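You operate a simulated robot arm through the tools that you are given. There is no shell and no other tool. Be economical: measure what you need, move in short steps, check, and stop when the job is done.

You run a simulated robot arm. Do the job below in one go: nothing can be reset, and whatever is moved stays where it is left.

## Task
Fill the white sachet with lavender to about its red line and clip it shut.
Fine: stand it in the holder, swing the chute over, hold the gate key, park the chute, press the closer key; spill none.

It is judged by the outcome, as a careful person would: the job done as asked, and still so three seconds after it is handed in. It fails if anything else is knocked over, pushed out of place, dropped, spilled or broken.

## Robot
A 7-joint arm with a two-finger parallel gripper, fixed in place. Base frame: the origin is at the foot of the arm, x ahead of it, y to its left, z up; the work surface is at about z = 780. Units: mm, degrees, N and s.
With the tool pointing down near the work surface it reaches from about 220 to 680 mm from the base axis. Its first joint turns from -66.0 to 66.0 degrees. Payload 2.4 kg.
The TCP is the grasp point between the finger pads, 30 mm short of the fingertips. In the tool frame z runs along the fingers and y along their closing line. The gripper opens to 94 mm. The fingers are 28 mm wide and 10 mm thick; the gripper's body (50 by 96 mm) begins 55 mm behind the TCP.
Orientation is that of the tool frame in the base frame, as a unit quaternion [w, x, y, z]. With the fingers straight down and closing along the base's y, the tool's x points along the base's -x, its y along +y and its z along -z.

## Interface
- The arm moves only by the tool move_arm. Its argument "moves" is a list that holds one entry, the list of rows, each a list of 7 numbers: the shift along the tool's x, y, z in mm, then the turn, a rotation vector about the tool's x, y, z in degrees, then the opening in per cent of the stroke, from 0 (shut) to 100 (fully open). In form: [[[dx, dy, dz, ax, ay, az, jaw], ...]]. A call has 1 to 8 rows; each row is the pose to reach, as a shift and turn from the pose commanded when the call began, along the tool's axes at that moment. Each row takes 0.2 s and may step no farther than 50 mm and 8.6 degrees from the row before; otherwise, or with a gripper value out of range, the whole call is refused. A pose out of reach is approached as far as the arm can. The call stops where the force on the tool passes 90 N (or 10 N more than at its start, if that is more) or the arm is blocked; 0.2 s more then pass. The fingers move at their own pace (about 153 mm/s each) and stop on an object; they squeeze with about 41 N. The grip force told is the motor's: it shows also when the fingers shut on nothing. Time passes only in rows, and 0.2 s behind the last, so rows that repeat a pose let the fingers close. The reply holds the time, the measured pose of the TCP, the force on the tool along the base axes, the opening and the grip force, in the units named above and with some noise.
- Cameras (640 x 400 px; columns grow to the right, rows downward): "scene" is fixed at [41.3, 474.3, 1450.1]; the picture's right is [-0.72, -0.69, 0.00], its down [-0.35, 0.36, -0.86] and it looks along [0.60, -0.62, -0.50] (base axes); focal length 360 px, centre (320, 200). "wrist" rides on the gripper at [-37, 0, -58] in the tool frame; the picture's right is [0.00, -1.00, 0.00], its down [0.97, 0.00, -0.24] and it looks along [0.24, 0.00, 0.97] (tool axes); focal length 218 px, centre (320, 200). There is no depth. A picture from a camera that has moved, and an enlarged one, comes with that camera's place and axes in the base frame and with its lens.
- capture(camera): a new picture of that camera. No time passes.
- inspect(camera, box): a new picture of the part [left, top, right, bottom] of that camera's present view, enlarged. No time passes.
- close_job(): hands the job in; it is judged then, once.

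Work in short steps. Places have to be worked out from the pictures, the camera data and where the tool is seen: move nearer, look again, correct. Check each grasp and each placing, and mend what went wrong. You have 120 turns and 76 pictures in all, those below and enlarged ones among them. Open the gripper and draw the arm clear of the work before you hand the job in, unless the task says otherwise; then end with one line.

The tools are called after ">>>" as a command line: name --argument value ..., lists and objects as JSON in quotes. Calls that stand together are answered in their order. move_arm: Moves the arm, as the interface text tells. Its arguments: {"type":"object","properties":{"moves":{"type":"array"}},"required":["moves"]} The other tools are called the same way: capture (camera) takes a picture; inspect (camera, box) takes an enlarged picture of a part of a camera's view; close_job () hands the job in.

At the start:

```text
clock: 0.0
ee_pos: [353.4, 110.1, 1199.5]
tcp_rot: [0.001, -0.001, 1.0, 0.0]
ft_force: [0.6, -0.6, 0.6]
grip_width: 94.0
grip_force: 0.2
```

scene: 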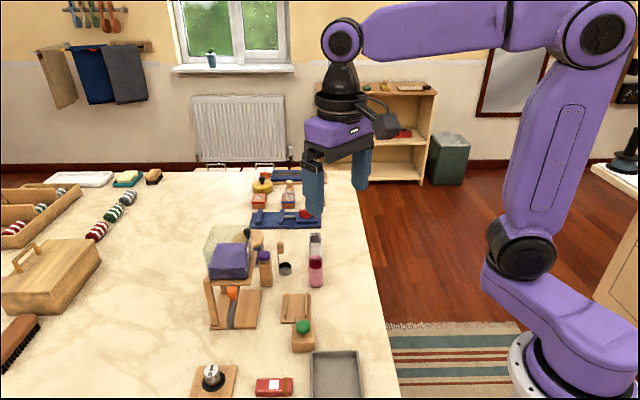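
wrist: 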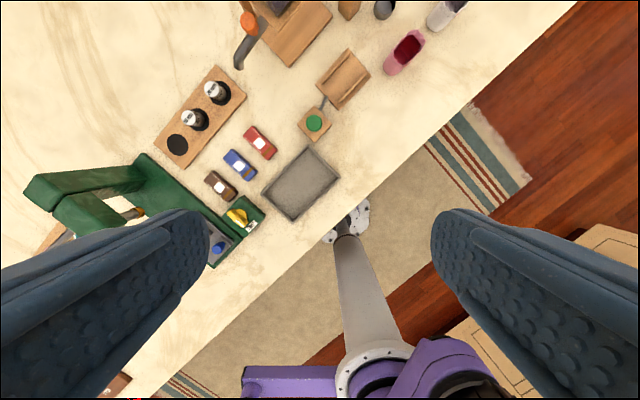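

The scene is cluttered, so I start with enlarged views of the hopper area and of the left work zone.

>>> inspect --camera "scene" --box '[180, 210, 400, 400]'

>>> inspect --camera "wrist" --box '[20, 0, 480, 288]'

>>> inspect --camera "scene" --box '[180, 160, 400, 300]'

```text
2.11 times, centred on (290, 305) of scene
camera zoom: at [41.3, 474.3, 1450.1], right [-0.72, -0.69, 0.0], down [-0.35, 0.36, -0.86], along [0.6, -0.62, -0.5], focal length 757 px, centre (383, -21)
```

zoom: 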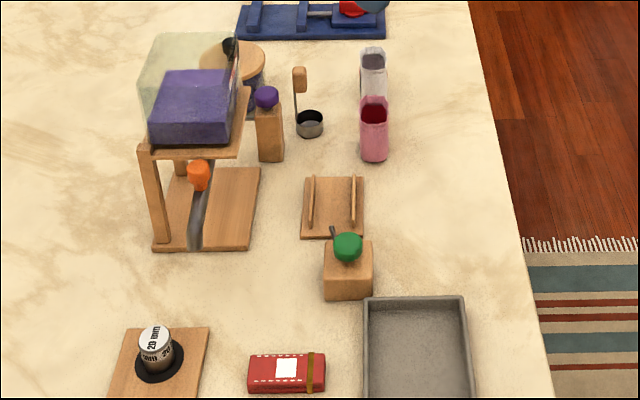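

```text
1.39 times, centred on (250, 144) of wrist
camera zoom: at [390.0, 109.5, 1258.4], right [0.0, -1.0, 0.0], down [-0.97, 0.0, 0.24], along [-0.24, 0.0, -0.97], focal length 303 px, centre (417, 278)
```

zoom: 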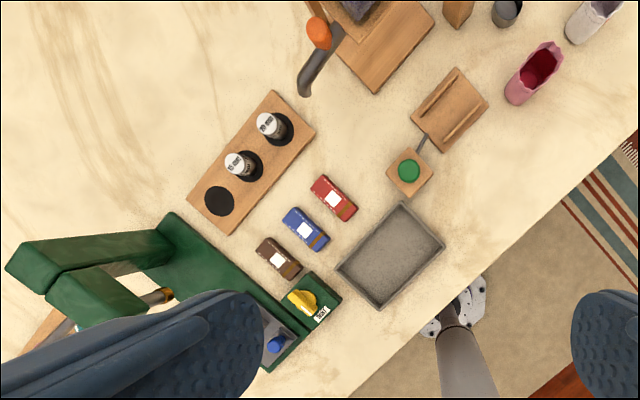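

```text
2.86 times, centred on (290, 230) of scene
camera zoom: at [41.3, 474.3, 1450.1], right [-0.72, -0.69, 0.0], down [-0.35, 0.36, -0.86], along [0.6, -0.62, -0.5], focal length 1027 px, centre (406, 114)
```

zoom: 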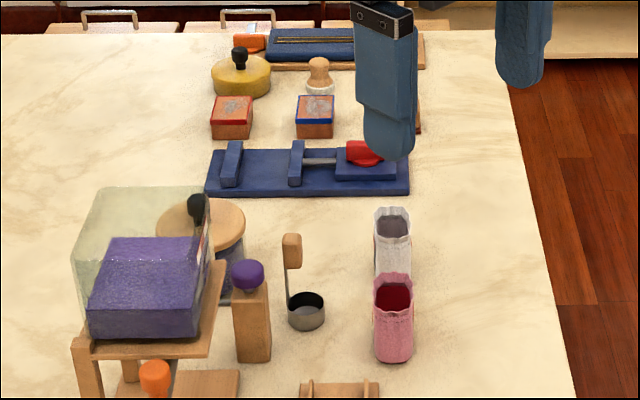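

The white sachet stands near (628,-118), the hopper near (610,150), and the holder with its green key lies between. I move the wrist camera forward, staying high, to see these from above.

>>> move_arm --moves '[[[-40, -20, 0, 0, 0, 0, 100], [-80, -40, 0, 0, 0, 0, 100], [-120, -60, 0, 0, 0, 0, 100], [-150, -80, 0, 0, 0, 0, 100], [-150, -80, 0, 0, 0, 0, 100]]]'

>>> capture --camera "wrist"

```text
clock: 1.2
ee_pos: [505.0, 29.2, 1200.6]
tcp_rot: [0.0, -0.002, 1.0, 0.0]
ft_force: [-0.1, 0.2, 1.0]
grip_width: 93.9
grip_force: 0.0
```

```text
70 pictures are left
camera wrist: at [541.8, 29.7, 1259.3], right [0.0, -1.0, 0.0], down [-0.97, 0.0, 0.24], along [-0.24, 0.0, -0.97], focal length 218 px, centre (320, 200)
```

wrist: 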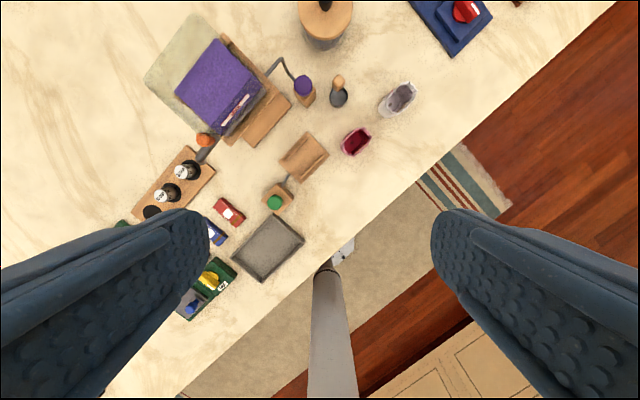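

>>> inspect --camera "wrist" --box '[140, 10, 300, 110]'

>>> inspect --camera "wrist" --box '[180, 60, 436, 220]'

```text
4.00 times, centred on (220, 60) of wrist
camera zoom: at [541.8, 29.7, 1259.3], right [0.0, -1.0, 0.0], down [-0.97, 0.0, 0.24], along [-0.24, 0.0, -0.97], focal length 873 px, centre (720, 760)
```

zoom: 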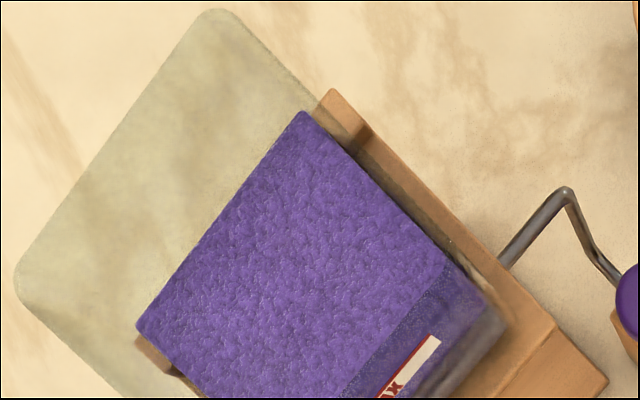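

```text
2.50 times, centred on (308, 140) of wrist
camera zoom: at [541.8, 29.7, 1259.3], right [0.0, -1.0, 0.0], down [-0.97, 0.0, 0.24], along [-0.24, 0.0, -0.97], focal length 546 px, centre (350, 350)
```

zoom: 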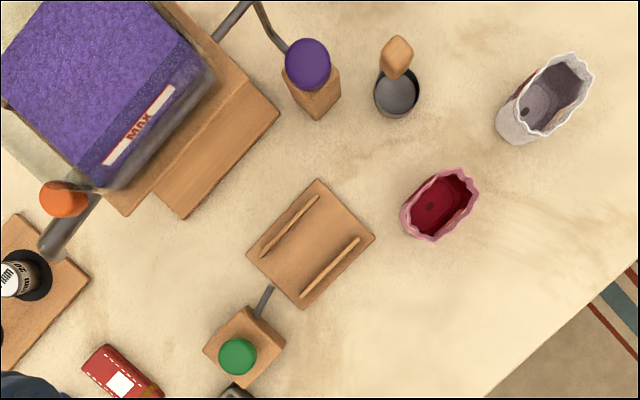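

The holder centre works out at about (514,64) with its rails along (+1,-1). The chute end is about (518,240,870), the orange knob (551,203,913), the gate key (634,57,876) and the green key (431,120). Next I look closely at the sachet, the chute and the keys.

>>> inspect --camera "scene" --box '[280, 220, 360, 270]'

>>> inspect --camera "scene" --box '[196, 220, 324, 300]'

>>> inspect --camera "scene" --box '[196, 270, 324, 350]'

>>> inspect --camera "wrist" --box '[330, 70, 426, 130]'

```text
8.00 times, centred on (320, 245) of scene
camera zoom: at [41.3, 474.3, 1450.1], right [-0.72, -0.69, 0.0], down [-0.35, 0.36, -0.86], along [0.6, -0.62, -0.5], focal length 2876 px, centre (320, -160)
```

zoom: 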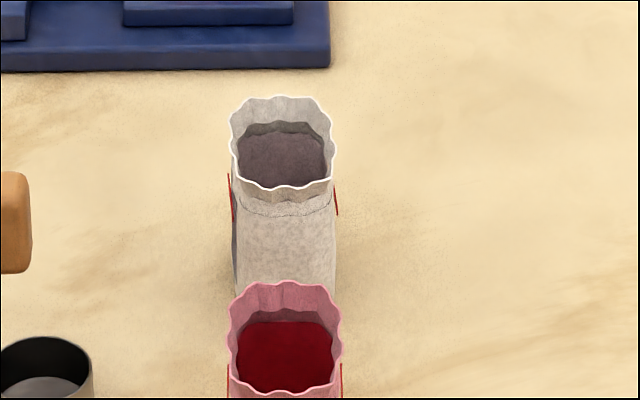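

```text
5.00 times, centred on (260, 260) of scene
camera zoom: at [41.3, 474.3, 1450.1], right [-0.72, -0.69, 0.0], down [-0.35, 0.36, -0.86], along [0.6, -0.62, -0.5], focal length 1798 px, centre (620, -100)
```

zoom: 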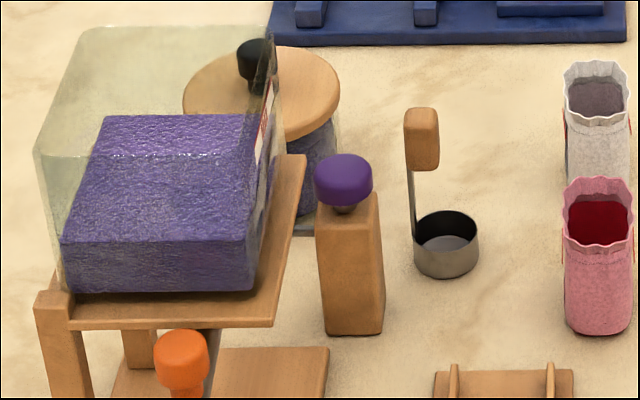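

```text
5.00 times, centred on (260, 310) of scene
camera zoom: at [41.3, 474.3, 1450.1], right [-0.72, -0.69, 0.0], down [-0.35, 0.36, -0.86], along [0.6, -0.62, -0.5], focal length 1798 px, centre (620, -350)
```

zoom: 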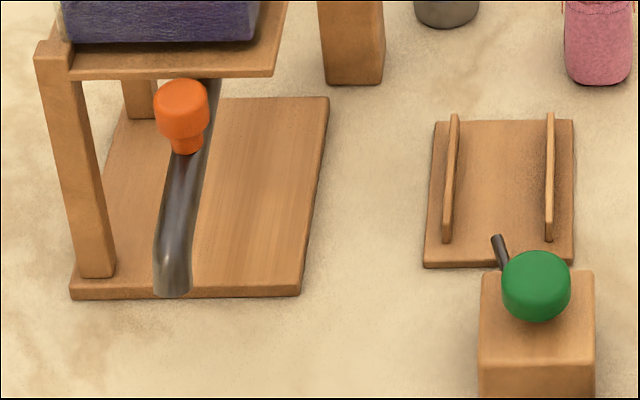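

```text
6.67 times, centred on (378, 100) of wrist
camera zoom: at [541.8, 29.7, 1259.3], right [0.0, -1.0, 0.0], down [-0.97, 0.0, 0.24], along [-0.24, 0.0, -0.97], focal length 1455 px, centre (-67, 867)
```

zoom: 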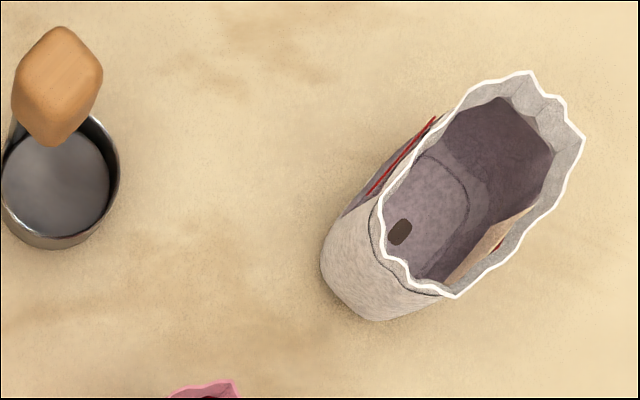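

The sachet's rim centre is about (622,-113,850), roughly 38 mm across and 60 mm long along (1,-1), with red-line windows on its long faces. I move above it, turning the fingers to close across its narrow side.

>>> move_arm --moves '[[[-20, -24, 25, 0, 0, 7.5, 100], [-40, -48, 50, 0, 0, 15, 100], [-60, -72, 75, 0, 0, 22.5, 100], [-80, -96, 100, 0, 0, 30, 100], [-100, -120, 125, 0, 0, 37.5, 100], [-117, -142, 150, 0, 0, 45, 100], [-117, -142, 150, 0, 0, 45, 100]]]'

>>> capture --camera "wrist"

```text
clock: 2.8
ee_pos: [622.2, -113.1, 1050.6]
tcp_rot: [0.0, 0.383, 0.924, 0.0]
ft_force: [1.0, 0.0, 0.1]
grip_width: 94.1
grip_force: 0.0
```

```text
63 pictures are left
camera wrist: at [647.8, -139.1, 1108.3], right [-0.71, -0.71, 0.0], down [-0.69, 0.69, 0.24], along [-0.17, 0.17, -0.97], focal length 218 px, centre (320, 200)
```

wrist: 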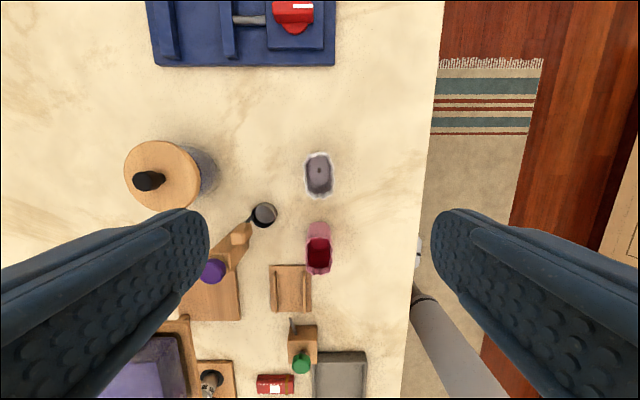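

The sachet shows upright in the picture, aligned with the tool, at about (625,-114.5). I check its axis once, enlarged.

>>> inspect --camera "wrist" --box '[264, 140, 376, 210]'

>>> inspect --camera "wrist" --box '[224, 210, 384, 310]'

```text
5.71 times, centred on (320, 175) of wrist
camera zoom: at [647.8, -139.1, 1108.3], right [-0.71, -0.71, 0.0], down [-0.69, 0.69, 0.24], along [-0.17, 0.17, -0.97], focal length 1247 px, centre (320, 343)
```

zoom: 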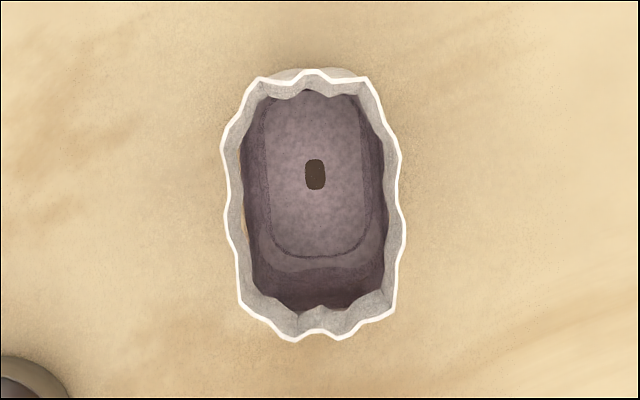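

```text
4.00 times, centred on (304, 260) of wrist
camera zoom: at [647.8, -139.1, 1108.3], right [-0.71, -0.71, 0.0], down [-0.69, 0.69, 0.24], along [-0.17, 0.17, -0.97], focal length 873 px, centre (384, -40)
```

zoom: 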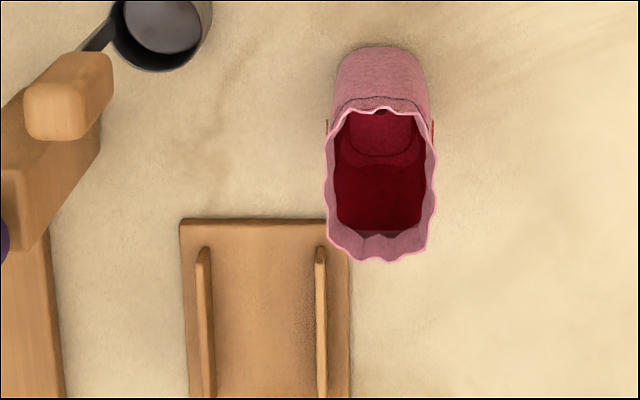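

The sachet centre is (624,-114) and the axes agree. I descend in two stages with the jaw partly closed to stay clear of the neighbours.

>>> move_arm --moves '[[[-1.8, 1.1, 40, 0, 0, 0, 75], [-1.8, 1.1, 80, 0, 0, 0, 75], [-1.8, 1.1, 120, 0, 0, 0, 75], [-1.8, 1.1, 155, 0, 0, 0, 75], [-1.8, 1.1, 185, 0, 0, 0, 75], [-1.8, 1.1, 205, 0, 0, 0, 75], [-1.8, 1.1, 214, 0, 0, 0, 75], [-1.8, 1.1, 214, 0, 0, 0, 75]]]'

>>> capture --camera "wrist"

>>> inspect --camera "scene" --box '[256, 190, 384, 270]'

```text
clock: 4.6
ee_pos: [623.4, -112.6, 835.3]
tcp_rot: [0.0, 0.382, 0.924, 0.001]
ft_force: [0.1, -0.9, 0.0]
grip_width: 70.6
grip_force: 0.0
```

```text
60 pictures are left
camera wrist: at [648.5, -138.9, 894.2], right [-0.71, -0.71, 0.0], down [-0.69, 0.69, 0.24], along [-0.17, 0.17, -0.97], focal length 218 px, centre (320, 200)
```

wrist: 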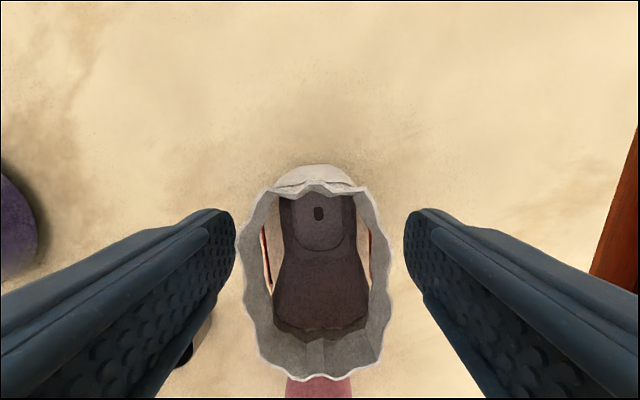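

```text
5.00 times, centred on (320, 230) of scene
camera zoom: at [41.3, 474.3, 1450.1], right [-0.72, -0.69, 0.0], down [-0.35, 0.36, -0.86], along [0.6, -0.62, -0.5], focal length 1798 px, centre (320, 50)
```

zoom: 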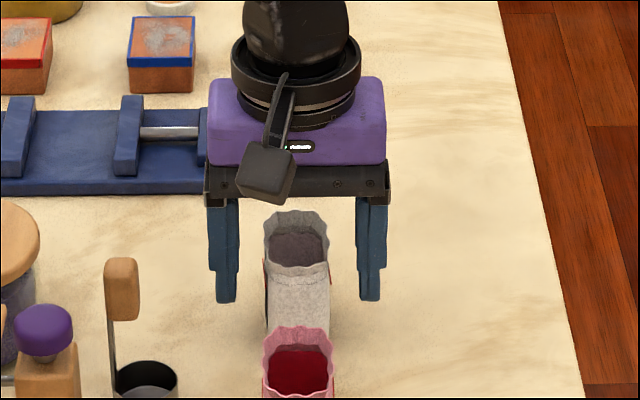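

The jaws straddle the sachet evenly. I close on it and hold.

>>> move_arm --moves '[[[0, 0, 0, 0, 0, 0, 50], [0, 0, 0, 0, 0, 0, 40], [0, 0, 0, 0, 0, 0, 30], [0, 0, 0, 0, 0, 0, 30]]]'

>>> inspect --camera "wrist" --box '[160, 100, 480, 300]'

```text
clock: 5.6
ee_pos: [623.4, -113.8, 835.5]
tcp_rot: [0.0, 0.382, 0.924, 0.001]
ft_force: [0.4, -0.2, 0.4]
grip_width: 36.9
grip_force: 41.4
```

```text
2.00 times, centred on (320, 200) of wrist
camera zoom: at [648.5, -138.8, 894.5], right [-0.71, -0.71, 0.0], down [-0.69, 0.69, 0.24], along [-0.17, 0.17, -0.97], focal length 436 px, centre (320, 200)
```

zoom: 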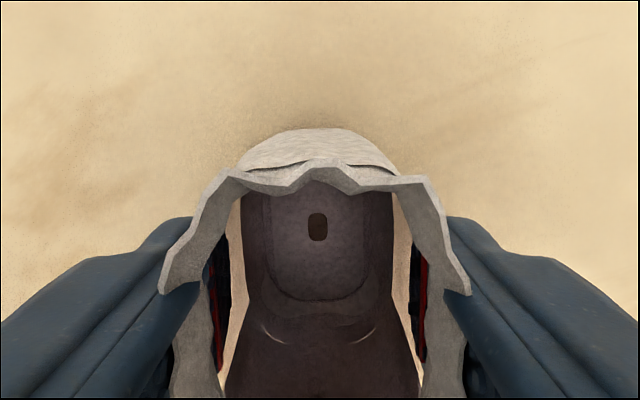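

Grip is good: width 36.9 mm at 41 N. I lift 110 mm and carry it over the holder, whose centre I place at (514.5,62.7).

>>> move_arm --moves '[[[0, 0, -35, 0, 0, 0, 30], [0, 0, -75, 0, 0, 0, 30], [0, 0, -115, 0, 0, 0, 30], [45, 10.5, -120, 0, 0, 0, 30], [90, 21, -120, 0, 0, 0, 30], [135, 31.7, -120, 0, 0, 0, 30], [175, 41, -120, 0, 0, 0, 30], [201.5, 47.4, -120, 0, 0, 0, 30]]]'

>>> capture --camera "wrist"

>>> inspect --camera "scene" --box '[200, 200, 392, 320]'

```text
clock: 7.4
ee_pos: [514.5, 63.0, 957.9]
tcp_rot: [0.0, 0.383, 0.924, 0.0]
ft_force: [-0.6, 1.4, 0.0]
grip_width: 37.0
grip_force: 41.0
```

```text
57 pictures are left
camera wrist: at [540.1, 37.2, 1015.3], right [-0.71, -0.71, 0.0], down [-0.69, 0.69, 0.24], along [-0.17, 0.17, -0.97], focal length 218 px, centre (320, 200)
```

wrist: 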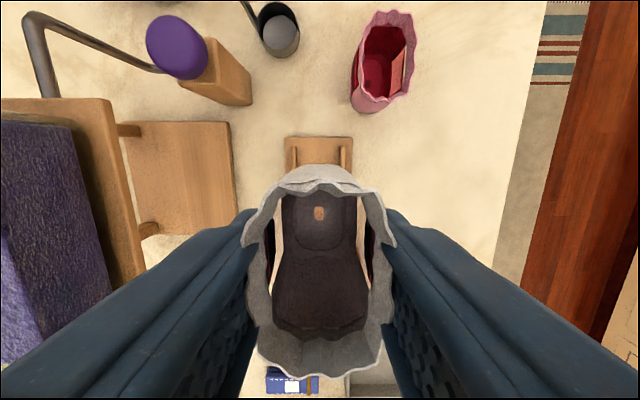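

```text
3.33 times, centred on (296, 260) of scene
camera zoom: at [41.3, 474.3, 1450.1], right [-0.72, -0.69, 0.0], down [-0.35, 0.36, -0.86], along [0.6, -0.62, -0.5], focal length 1198 px, centre (400, 0)
```

zoom: 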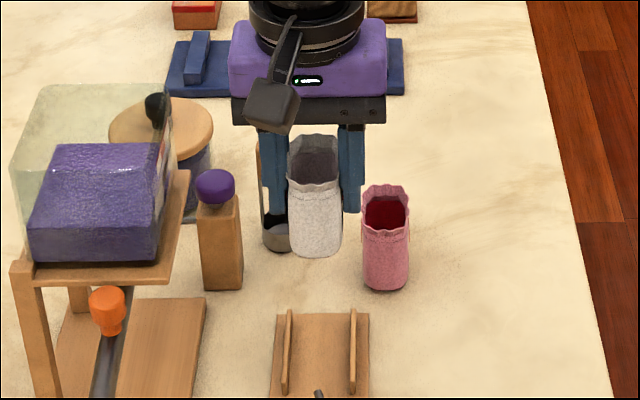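

It hangs straight above the holder. I zoom in to check its alignment between the rails.

>>> inspect --camera "wrist" --box '[264, 120, 376, 190]'

```text
5.71 times, centred on (320, 155) of wrist
camera zoom: at [540.1, 37.2, 1015.3], right [-0.71, -0.71, 0.0], down [-0.69, 0.69, 0.24], along [-0.17, 0.17, -0.97], focal length 1247 px, centre (320, 457)
```

zoom: 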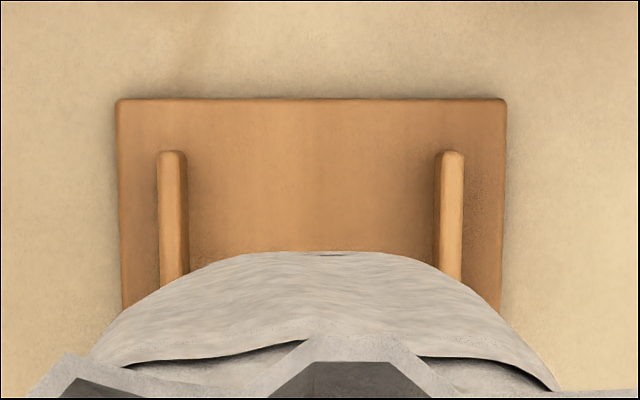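

The holder axis is 1.5 mm toward +tool y and its length is centred. I correct that and lower to just above the board.

>>> move_arm --moves '[[[0, 1.5, 0, 0, 0, 0, 30], [0, 1.5, 35, 0, 0, 0, 30], [0, 1.5, 65, 0, 0, 0, 30], [0, 1.5, 85, 0, 0, 0, 30], [0, 1.5, 97, 0, 0, 0, 30], [0, 1.5, 97, 0, 0, 0, 30]]]'

>>> inspect --camera "scene" --box '[232, 250, 360, 330]'

>>> inspect --camera "wrist" --box '[200, 100, 440, 250]'

```text
clock: 8.8
ee_pos: [514.6, 62.9, 857.1]
tcp_rot: [0.0, 0.382, 0.924, 0.001]
ft_force: [0.4, -0.3, -0.1]
grip_width: 37.0
grip_force: 41.1
```

```text
5.00 times, centred on (296, 290) of scene
camera zoom: at [41.3, 474.3, 1450.1], right [-0.72, -0.69, 0.0], down [-0.35, 0.36, -0.86], along [0.6, -0.62, -0.5], focal length 1798 px, centre (440, -250)
```

zoom: 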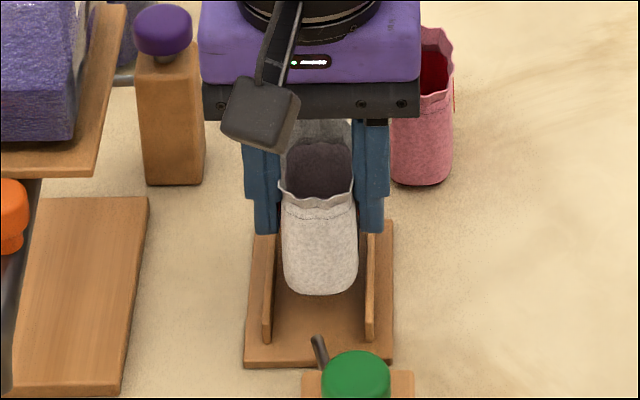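

```text
2.67 times, centred on (320, 175) of wrist
camera zoom: at [540.3, 37.4, 916.7], right [-0.71, -0.71, 0.0], down [-0.69, 0.69, 0.24], along [-0.17, 0.17, -0.97], focal length 582 px, centre (320, 267)
```

zoom: 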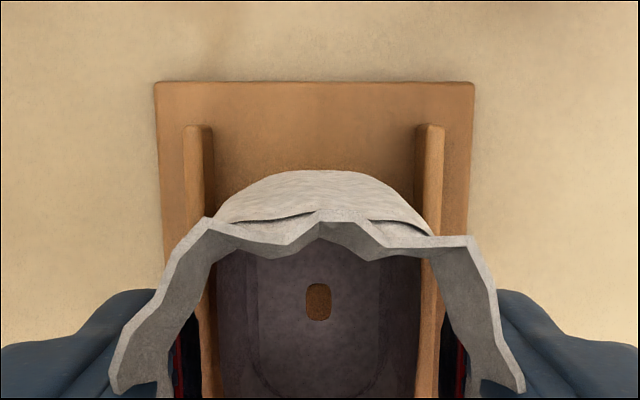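

It sits between the rails with about a millimetre of offset left. I shift 1.2 mm and lower in small steps, watching the force.

>>> move_arm --moves '[[[0, 1.2, 0, 0, 0, 0, 30], [0, 1.2, 4, 0, 0, 0, 30], [0, 1.2, 8, 0, 0, 0, 30], [0, 1.2, 11, 0, 0, 0, 30], [0, 1.2, 11, 0, 0, 0, 30]]]'

>>> move_arm --moves '[[[0, 0, 1, 0, 0, 0, 30], [0, 0, 2, 0, 0, 0, 30], [0, 0, 2, 0, 0, 0, 30]]]'

>>> inspect --camera "scene" --box '[248, 260, 344, 320]'

```text
clock: 10.0
ee_pos: [516.3, 65.3, 846.9]
tcp_rot: [0.0, 0.381, 0.924, 0.0]
ft_force: [-0.5, -0.8, 0.1]
grip_width: 37.0
grip_force: 40.8
```

```text
clock: 10.8
ee_pos: [516.4, 64.3, 845.5]
tcp_rot: [0.0, 0.382, 0.924, 0.0]
ft_force: [-0.3, 0.0, 0.2]
grip_width: 36.9
grip_force: 41.0
```

```text
6.67 times, centred on (296, 290) of scene
camera zoom: at [41.3, 474.3, 1450.1], right [-0.72, -0.69, 0.0], down [-0.35, 0.36, -0.86], along [0.6, -0.62, -0.5], focal length 2397 px, centre (480, -400)
```

zoom: 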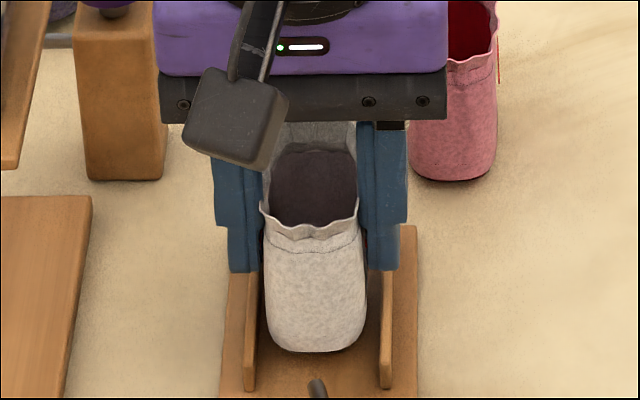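

No contact yet at 845.5; I go on in 1 mm steps.

>>> move_arm --moves '[[[0, 0, 1, 0, 0, 0, 30], [0, 0, 1.5, 0, 0, 0, 30], [0, 0, 1.5, 0, 0, 0, 30]]]'

>>> move_arm --moves '[[[0, 0, 1, 0, 0, 0, 30], [0, 0, 1, 0, 0, 0, 30]]]'

>>> move_arm --moves '[[[0, 0, 1, 0, 0, 0, 30], [0, 0, 1, 0, 0, 0, 30]]]'

```text
clock: 11.6
ee_pos: [516.1, 65.5, 846.0]
tcp_rot: [0.001, 0.382, 0.924, 0.001]
ft_force: [0.0, -0.2, -0.2]
grip_width: 37.0
grip_force: 41.2
```

```text
clock: 12.2
ee_pos: [515.3, 64.8, 845.2]
tcp_rot: [-0.001, 0.382, 0.924, 0.0]
ft_force: [0.2, -0.4, -0.5]
grip_width: 37.4
grip_force: 41.2
```

```text
clock: 12.8
ee_pos: [516.7, 64.6, 842.8]
tcp_rot: [0.0, 0.382, 0.924, 0.0]
ft_force: [-0.2, -0.4, -0.3]
grip_width: 36.8
grip_force: 40.6
```

>>> move_arm --moves '[[[0, 0, 1, 0, 0, 0, 30], [0, 0, 1, 0, 0, 0, 30]]]'

>>> move_arm --moves '[[[0, 0, 1, 0, 0, 0, 30], [0, 0, 1, 0, 0, 0, 30]]]'

>>> inspect --camera "scene" --box '[248, 260, 344, 320]'

```text
clock: 13.4
ee_pos: [517.0, 66.5, 842.3]
tcp_rot: [0.0, 0.382, 0.924, 0.0]
ft_force: [-2.2, -0.3, 5.1]
grip_width: 37.0
grip_force: 40.9
```

```text
clock: 14.0
ee_pos: [515.6, 64.8, 841.8]
tcp_rot: [0.002, 0.382, 0.924, 0.0]
ft_force: [-4.8, 0.6, 20.5]
grip_width: 37.1
grip_force: 40.8
```

```text
6.67 times, centred on (296, 290) of scene
camera zoom: at [40.8, 474.3, 1450.1], right [-0.72, -0.69, 0.0], down [-0.35, 0.36, -0.86], along [0.6, -0.62, -0.5], focal length 2397 px, centre (480, -400)
```

zoom: 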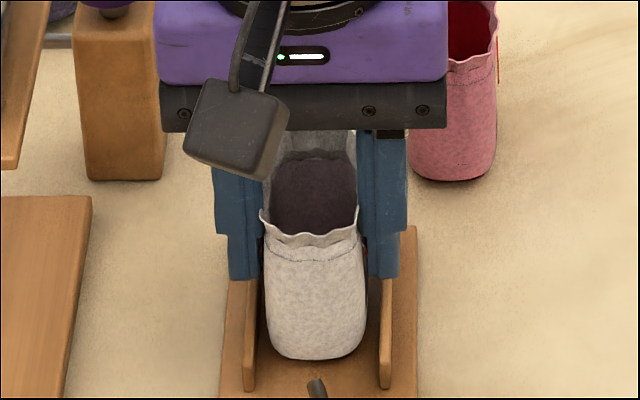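

Contact at 842 with 20 N, which fits the sachet standing on the board. I ease up 1 mm, open gently and lift straight up.

>>> move_arm --moves '[[[0, 0, -1, 0, 0, 0, 30], [0, 0, -1, 0, 0, 0, 42], [0, 0, -1, 0, 0, 0, 55], [0, 0, -1, 0, 0, 0, 65], [0, 0, -1, 0, 0, 0, 65]]]'

>>> inspect --camera "scene" --box '[248, 260, 344, 320]'

```text
clock: 15.2
ee_pos: [515.6, 63.7, 841.6]
tcp_rot: [0.0, 0.382, 0.924, 0.0]
ft_force: [0.1, -0.5, 0.2]
grip_width: 61.3
grip_force: 0.1
```

```text
6.67 times, centred on (296, 290) of scene
camera zoom: at [41.3, 474.3, 1450.1], right [-0.72, -0.69, 0.0], down [-0.35, 0.36, -0.86], along [0.6, -0.62, -0.5], focal length 2397 px, centre (480, -400)
```

zoom: 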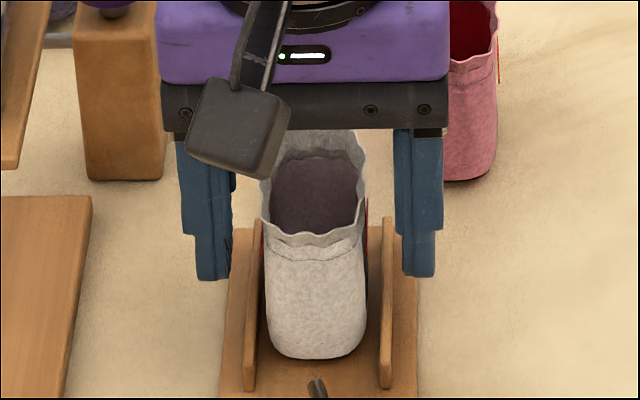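

The sachet stands freely between the rails. I lift straight up and look down at it and at the chute.

>>> move_arm --moves '[[[0, 0, -40, 0, 0, 0, 65], [0, 0, -85, 0, 0, 0, 65], [0, 0, -130, 0, 0, 0, 65], [0, 0, -175, 0, 0, 0, 65], [0, 0, -220, 0, 0, 0, 65], [0, 0, -260, 0, 0, 0, 65], [0, 0, -300, 0, 0, 0, 65]]]'

>>> capture --camera "wrist"

```text
clock: 16.8
ee_pos: [514.6, 64.9, 1140.9]
tcp_rot: [0.0, 0.381, 0.924, 0.0]
ft_force: [-0.3, 0.6, -0.9]
grip_width: 61.2
grip_force: 0.0
```

```text
49 pictures are left
camera wrist: at [540.2, 37.9, 1199.3], right [-0.71, -0.71, 0.0], down [-0.69, 0.69, 0.24], along [-0.17, 0.17, -0.97], focal length 218 px, centre (320, 200)
```

wrist: 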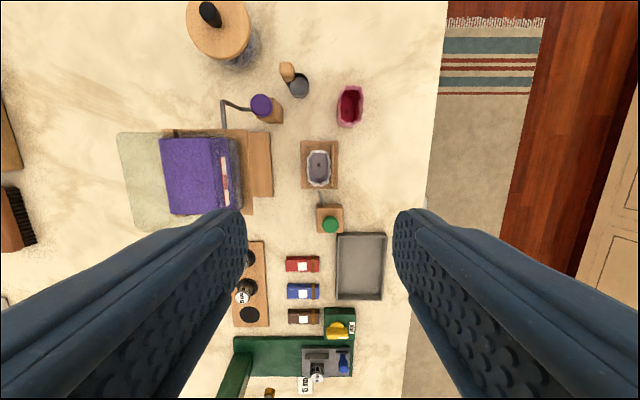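

The sachet is well seated in the holder. To reach the orange knob without touching the hopper, I will come from outside with the tool tilted 45°, so I move to a standoff position and look.

>>> move_arm --moves '[[[48, 0, 0, 0, 0, 0, 65], [96, 0, 0, 0, -7, 0, 65], [143, 0, 10, 0, -14, 0, 65], [143, 25, 40, 0, -20.5, 0, 65], [143, 50, 70, 0, -27, 0, 65], [143, 75, 100, 0, -33.5, 0, 65], [143, 100, 130, 0, -40, 0, 65], [143, 123, 157, 0, -45, 0, 65]]]'

>>> capture --camera "wrist"

>>> inspect --camera "scene" --box '[140, 180, 396, 340]'

```text
clock: 18.6
ee_pos: [501.0, 254.5, 983.3]
tcp_rot: [0.354, 0.353, 0.853, -0.147]
ft_force: [0.2, 0.1, 0.8]
grip_width: 60.9
grip_force: 0.0
```

```text
48 pictures are left
camera wrist: at [490.0, 264.4, 1050.6], right [-0.71, -0.71, 0.0], down [-0.61, 0.6, -0.52], along [0.37, -0.37, -0.86], focal length 218 px, centre (320, 200)
```

wrist: 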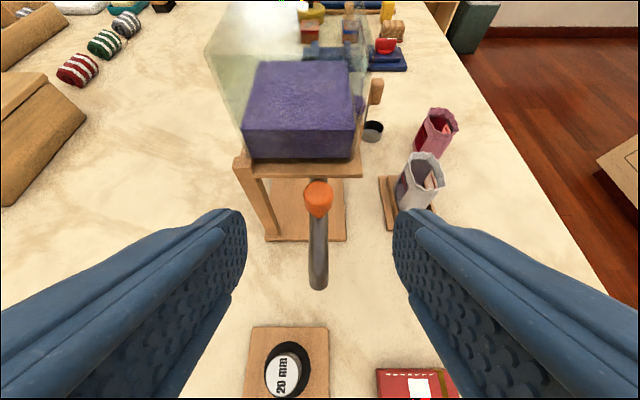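

```text
2.50 times, centred on (268, 260) of scene
camera zoom: at [41.3, 474.3, 1450.1], right [-0.72, -0.69, 0.0], down [-0.35, 0.36, -0.86], along [0.6, -0.62, -0.5], focal length 899 px, centre (450, 50)
```

zoom: 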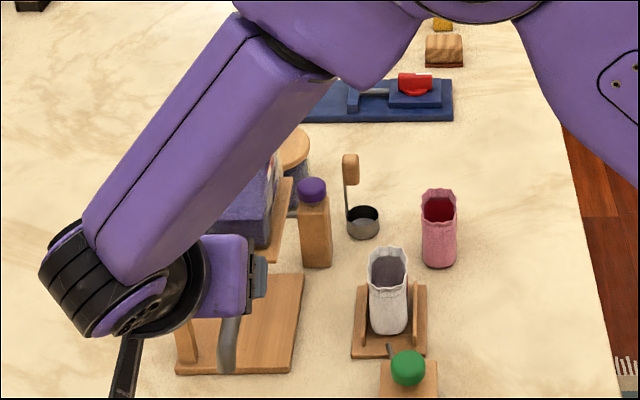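

The knob lies right on the tool's axis, at about (552,203.5,913). The platform edge is close by, so I zoom in to measure clearances before approaching.

>>> inspect --camera "wrist" --box '[224, 140, 384, 240]'

```text
4.00 times, centred on (304, 190) of wrist
camera zoom: at [490.0, 264.4, 1050.6], right [-0.71, -0.71, 0.0], down [-0.61, 0.6, -0.52], along [0.37, -0.37, -0.86], focal length 873 px, centre (384, 240)
```

zoom: 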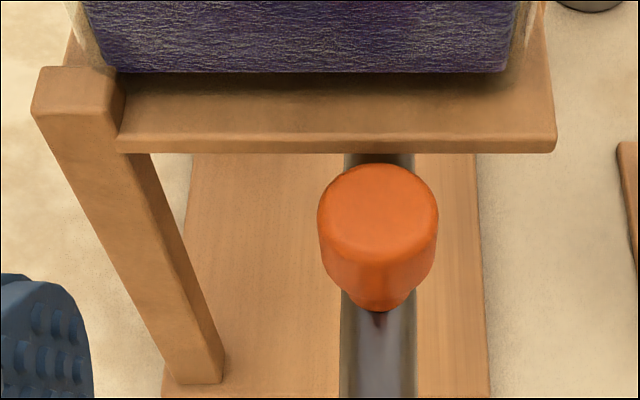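

The knob is about 22 mm wide with its top near z 916, and the platform edge is only a few mm behind it. I will straddle it with the fingertips just reaching its centre, first closing most of the distance.

>>> move_arm --moves '[[[0.5, 0.6, 25, 0, 0, 0, 42], [1, 0.6, 45, 0, 0, 0, 42], [1.5, 0.6, 60, 0, 0, 0, 42], [1.5, 0.6, 60, 0, 0, 0, 42]]]'

>>> capture --camera "wrist"

```text
clock: 19.6
ee_pos: [531.5, 225.5, 940.6]
tcp_rot: [0.354, 0.353, 0.854, -0.145]
ft_force: [1.4, 0.6, 0.0]
grip_width: 39.5
grip_force: 0.0
```

```text
45 pictures are left
camera wrist: at [520.9, 235.5, 1007.5], right [-0.71, -0.71, 0.0], down [-0.61, 0.6, -0.52], along [0.37, -0.36, -0.86], focal length 218 px, centre (320, 200)
```

wrist: 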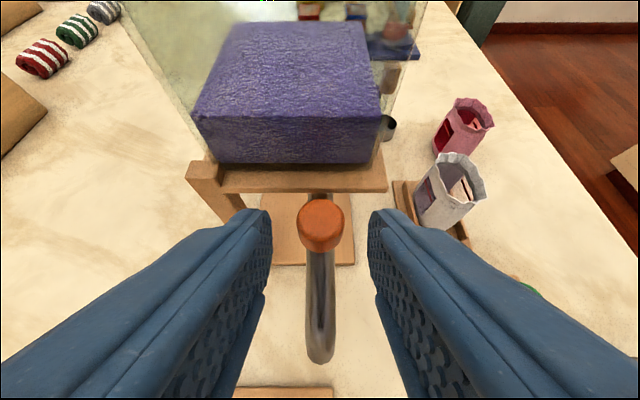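

The knob is centred between the fingertips. I advance the last 20 mm and narrow the jaw to a loose straddle.

>>> move_arm --moves '[[[0, 0, 10, 0, 0, 0, 42], [0, 0, 20, 0, 0, 0, 42], [0, 0, 20, 0, 0, 0, 30], [0, 0, 20, 0, 0, 0, 30]]]'

>>> capture --camera "wrist"

```text
clock: 20.6
ee_pos: [541.9, 214.2, 927.3]
tcp_rot: [0.353, 0.353, 0.854, -0.146]
ft_force: [-0.7, 0.0, 0.3]
grip_width: 28.4
grip_force: 0.0
```

```text
44 pictures are left
camera wrist: at [530.1, 224.5, 994.4], right [-0.71, -0.71, 0.0], down [-0.61, 0.6, -0.52], along [0.37, -0.36, -0.86], focal length 218 px, centre (320, 200)
```

wrist: 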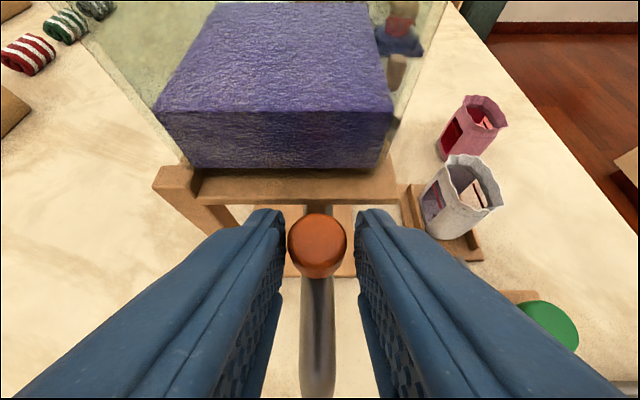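

The fingers straddle the knob with a little play. I begin the swing about the pivot, which I place at about (604,153), going 20° first to check for resistance.

>>> move_arm --moves '[[[-0.2, -7.6, 0.2, -3.54, 0, -3.54, 30], [-0.9, -15.2, 0.9, -7.07, 0, -7.07, 30], [-2.1, -22.6, 2.1, -10.6, 0, -10.6, 30], [-3.7, -29.9, 3.7, -14.14, 0, -14.14, 30], [-3.7, -29.9, 3.7, -14.14, 0, -14.14, 30]]]'

>>> capture --camera "wrist"

```text
clock: 21.8
ee_pos: [523.0, 200.5, 927.7]
tcp_rot: [0.376, 0.19, 0.904, -0.074]
ft_force: [4.9, 40.3, 2.2]
grip_width: 21.5
grip_force: 0.0
```

```text
43 pictures are left
camera wrist: at [509.1, 206.3, 995.1], right [-0.4, -0.92, -0.01], down [-0.78, 0.35, -0.52], along [0.48, -0.2, -0.86], focal length 218 px, centre (320, 200)
```

wrist: 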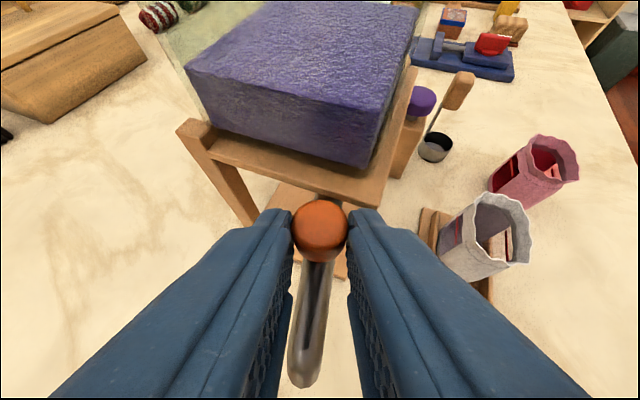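

Resistance of 40 N partly comes from an outward push, so the right fingertip may be touching the platform corner. I zoom in on the contact.

>>> inspect --camera "wrist" --box '[256, 170, 416, 270]'

>>> inspect --camera "scene" --box '[180, 240, 340, 340]'

```text
4.00 times, centred on (336, 220) of wrist
camera zoom: at [509.1, 206.3, 995.1], right [-0.4, -0.92, -0.01], down [-0.78, 0.35, -0.52], along [0.48, -0.2, -0.86], focal length 873 px, centre (256, 120)
```

zoom: 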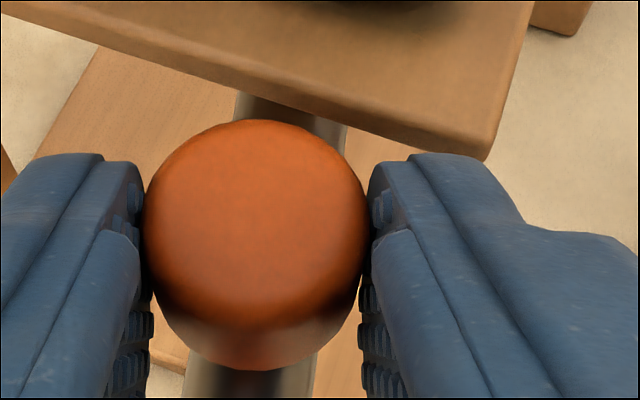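

```text
4.00 times, centred on (260, 290) of scene
camera zoom: at [41.3, 475.4, 1449.7], right [-0.72, -0.69, 0.0], down [-0.35, 0.36, -0.86], along [0.6, -0.62, -0.5], focal length 1438 px, centre (560, -160)
```

zoom: 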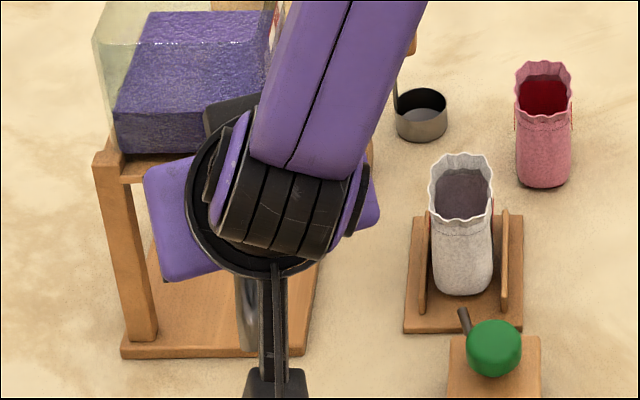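

The right fingertip is indeed against the platform corner, while the chute itself moves freely. I back out along the tool axis, then straddle the chute tube lower and farther out instead.

>>> move_arm --moves '[[[0, 0, -8, 0, 0, 0, 35], [0, 0, -20, 0, 0, 0, 42], [0, 0, -35, 0, 0, 0, 42], [0, 0, -35, 0, 0, 0, 42]]]'

>>> capture --camera "wrist"

```text
clock: 22.8
ee_pos: [500.9, 200.9, 951.9]
tcp_rot: [0.374, 0.2, 0.902, -0.083]
ft_force: [0.3, 0.6, 0.6]
grip_width: 39.5
grip_force: 0.0
```

```text
40 pictures are left
camera wrist: at [486.9, 205.6, 1018.4], right [-0.42, -0.91, 0.0], down [-0.78, 0.36, -0.52], along [0.47, -0.22, -0.86], focal length 218 px, centre (320, 200)
```

wrist: 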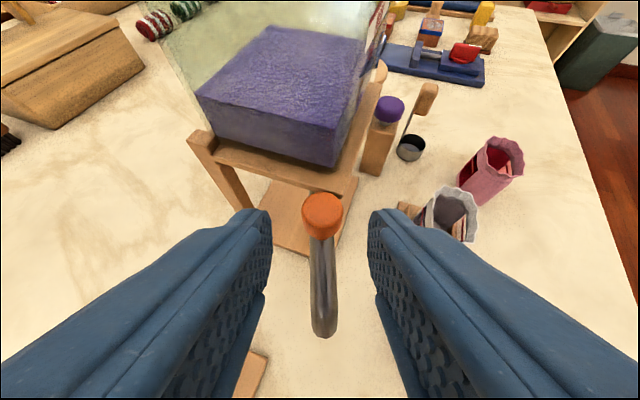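

The chute now points at about 20° and stays where it is left. I lower the open fingers around its tube at about 86 mm from the pivot, then narrow them.

>>> move_arm --moves '[[[17, 0, 15, 0, 0, 0, 42], [34.8, 0, 30, 0, 0, 0, 42], [34.8, 0, 44, 0, 0, 0, 42], [34.8, 0, 44, 0, 0, 0, 28], [34.8, 0, 44, 0, 0, 0, 28]]]'

>>> capture --camera "wrist"

```text
clock: 24.0
ee_pos: [506.8, 196.5, 894.3]
tcp_rot: [0.373, 0.2, 0.902, -0.082]
ft_force: [-1.0, 0.0, 0.0]
grip_width: 26.3
grip_force: 0.0
```

```text
39 pictures are left
camera wrist: at [493.3, 203.4, 962.9], right [-0.42, -0.91, 0.0], down [-0.78, 0.36, -0.52], along [0.47, -0.22, -0.86], focal length 218 px, centre (320, 200)
```

wrist: 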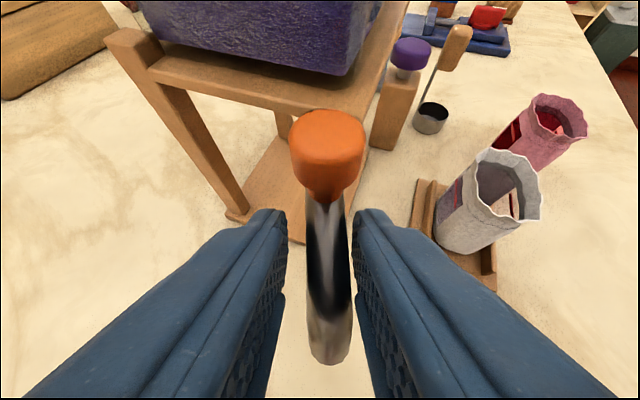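

The tube lies between the fingertips, clear of the platform. I swing another 35° in small steps.

>>> move_arm --moves '[[[-0.3, -9.3, 0.3, -3.54, 0, -3.54, 28], [-1.1, -18.5, 1.1, -7.07, 0, -7.07, 28], [-2.6, -27.6, 2.6, -10.6, 0, -10.6, 28], [-4.5, -36.4, 4.5, -14.14, 0, -14.14, 28], [-7.05, -45, 7.05, -17.68, 0, -17.68, 28], [-10.1, -53.25, 10.1, -21.2, 0, -21.2, 28], [-13.6, -61.1, 13.6, -24.75, 0, -24.75, 28], [-13.6, -61.1, 13.6, -24.75, 0, -24.75, 28]]]'

>>> capture --camera "wrist"

```text
clock: 25.8
ee_pos: [499.7, 134.0, 896.1]
tcp_rot: [0.382, -0.081, 0.92, 0.034]
ft_force: [-1.0, -0.7, -0.5]
grip_width: 26.3
grip_force: 0.1
```

```text
38 pictures are left
camera wrist: at [484.2, 131.4, 963.1], right [0.18, -0.98, 0.0], down [-0.84, -0.15, -0.52], along [0.51, 0.09, -0.86], focal length 218 px, centre (320, 200)
```

wrist: 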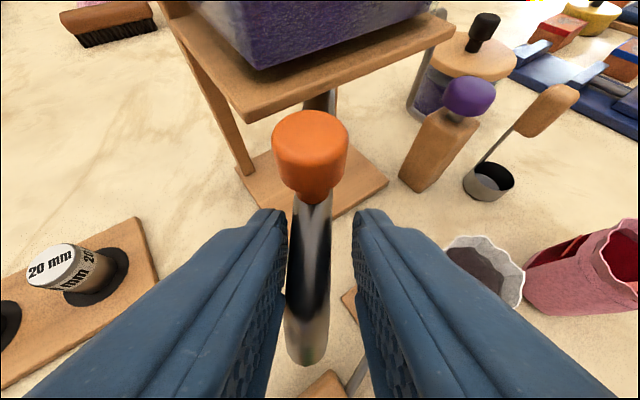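

The swing is smooth with no force. I continue another 35° and look from both cameras.

>>> move_arm --moves '[[[-0.3, -9.3, 0.3, -3.54, 0, -3.54, 28], [-1.1, -18.5, 1.1, -7.07, 0, -7.07, 28], [-2.6, -27.6, 2.6, -10.6, 0, -10.6, 28], [-4.5, -36.4, 4.5, -14.14, 0, -14.14, 28], [-7.05, -45, 7.05, -17.68, 0, -17.68, 28], [-10.1, -53.25, 10.1, -21.2, 0, -21.2, 28], [-13.6, -61.1, 13.6, -24.75, 0, -24.75, 28], [-13.6, -61.1, 13.6, -24.75, 0, -24.75, 28]]]'

>>> capture --camera "wrist"

>>> inspect --camera "scene" --box '[200, 230, 360, 330]'

```text
clock: 27.6
ee_pos: [396.1, 220.3, 894.4]
tcp_rot: [0.363, -0.321, 0.868, 0.11]
ft_force: [-0.3, -0.8, -0.1]
grip_width: 26.3
grip_force: 0.1
out of reach, approached as far as the arm can: row 3, 4, 5, 6, 7, 8
```

```text
37 pictures are left
camera wrist: at [383.3, 213.8, 961.9], right [0.64, -0.77, 0.04], down [-0.65, -0.57, -0.51], along [0.41, 0.3, -0.86], focal length 218 px, centre (320, 200)
```

wrist: 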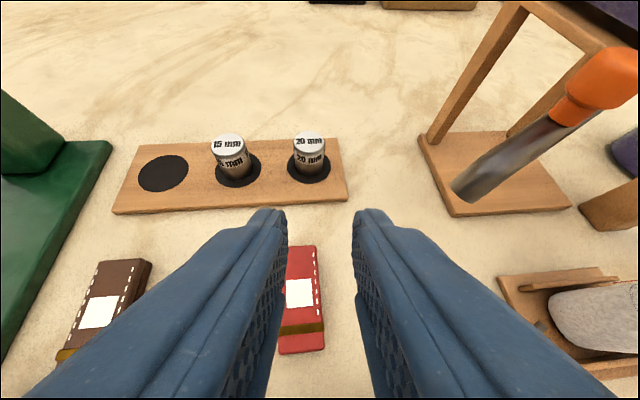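

```text
4.00 times, centred on (280, 280) of scene
camera zoom: at [41.3, 474.3, 1450.1], right [-0.72, -0.69, 0.0], down [-0.35, 0.36, -0.86], along [0.6, -0.62, -0.5], focal length 1438 px, centre (480, -120)
```

zoom: 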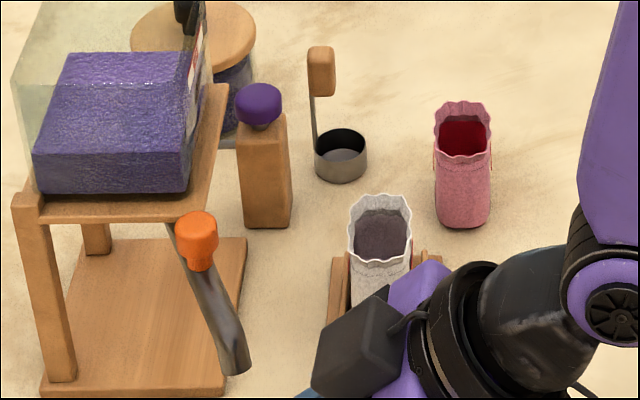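

The last call ran out of reach for that tilted pose and the hand drifted aside, though nothing seems disturbed and the chute rests at about 57°. I send a null move to learn what pose is now commanded.

>>> move_arm --moves '[[[0, 0, 0, 0, 0, 0, 28]]]'

```text
clock: 28.0
ee_pos: [396.1, 220.9, 895.0]
tcp_rot: [0.362, -0.321, 0.868, 0.11]
ft_force: [-0.2, 0.3, 0.0]
grip_width: 26.1
grip_force: 0.2
```

The commanded pose is the present one. I rise clear and turn back toward a vertical tool, to finish the swing with closed fingers pushing the tube.

>>> move_arm --moves '[[[-16, -6.3, -12.7, 2.6, 3.13, 6.75, 28], [-32.3, -12.5, -25.4, 5.15, 6.27, 13.5, 28], [-48.5, -18.8, -38.1, 7.7, 9.4, 20.2, 20], [-64.6, -25.1, -50.8, 10.3, 12.5, 27, 10], [-80.8, -31.4, -63.5, 12.9, 15.7, 33.7, 0], [-97, -37.6, -76.3, 15.4, 18.8, 40.5, 0], [-113, -43.9, -89, 18, 21.9, 47.2, 0], [-129.3, -50.2, -101.7, 20.6, 25.1, 54, 0]]]'

```text
clock: 29.8
ee_pos: [439.4, 200.9, 1060.8]
tcp_rot: [0.134, 0.154, 0.978, 0.042]
ft_force: [0.2, 0.1, -0.6]
grip_width: 0.0
grip_force: 32.9
```

I complete the turn to vertical at yaw -45° and position the closed fingers just behind the chute tube, still high.

>>> move_arm --moves '[[[-13.6, -3.7, 3, 2.6, 3.1, 6.75, 0], [-27.2, -7.3, 6.1, 5.2, 6.25, 13.5, 0], [-40.8, -11, 9.2, 7.85, 9.4, 20.25, 0], [-54.4, -14.7, 12.2, 10.45, 12.5, 27, 0], [-54.4, -14.7, 12.2, 10.45, 12.5, 27, 0]]]'

>>> capture --camera "wrist"

```text
clock: 31.0
ee_pos: [489.0, 171.2, 1059.7]
tcp_rot: [0.0, 0.384, 0.923, -0.001]
ft_force: [-0.1, 0.3, -0.9]
grip_width: 0.2
grip_force: 33.4
```

```text
35 pictures are left
camera wrist: at [515.0, 144.8, 1118.2], right [-0.71, -0.71, 0.0], down [-0.68, 0.69, 0.24], along [-0.17, 0.17, -0.97], focal length 218 px, centre (320, 200)
```

wrist: 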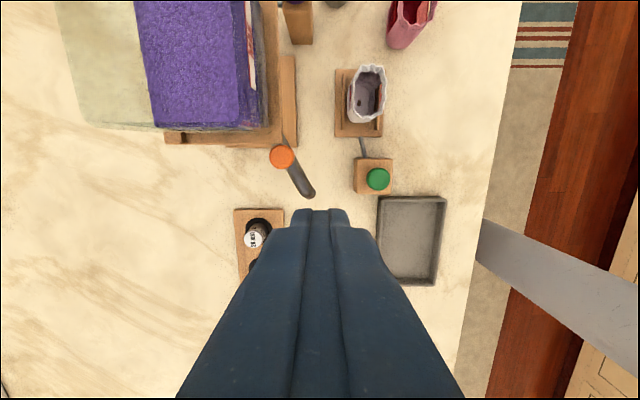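

The chute was dragged back to about 26°. I move the closed fingers to its trailing side at about (e1,e2) = (515,204), and lower part way to check.

>>> move_arm --moves '[[[20.7, 24, 0, 0, 0, 0, 0], [20.7, 48, 0, 0, 0, 0, 0], [20.7, 48, 40, 0, 0, 0, 0], [20.7, 48, 80, 0, 0, 0, 0], [20.7, 48, 120, 0, 0, 0, 0], [20.7, 48, 120, 0, 0, 0, 0]]]'

>>> capture --camera "wrist"

```text
clock: 32.4
ee_pos: [508.8, 220.1, 941.3]
tcp_rot: [0.0, 0.384, 0.923, 0.0]
ft_force: [0.8, -0.3, 0.1]
grip_width: 0.0
grip_force: 33.1
```

```text
34 pictures are left
camera wrist: at [535.0, 194.6, 998.2], right [-0.71, -0.71, 0.0], down [-0.69, 0.69, 0.24], along [-0.17, 0.17, -0.97], focal length 218 px, centre (320, 200)
```

wrist: 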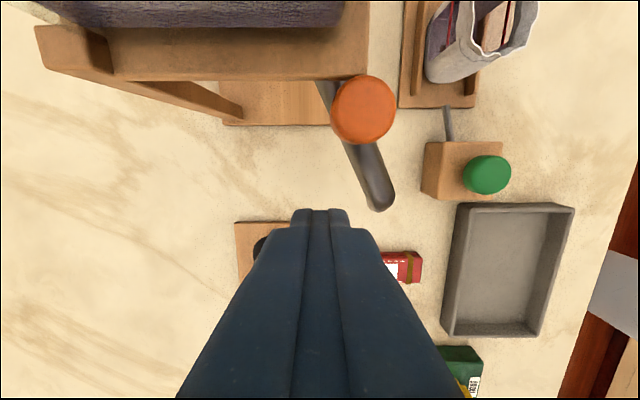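

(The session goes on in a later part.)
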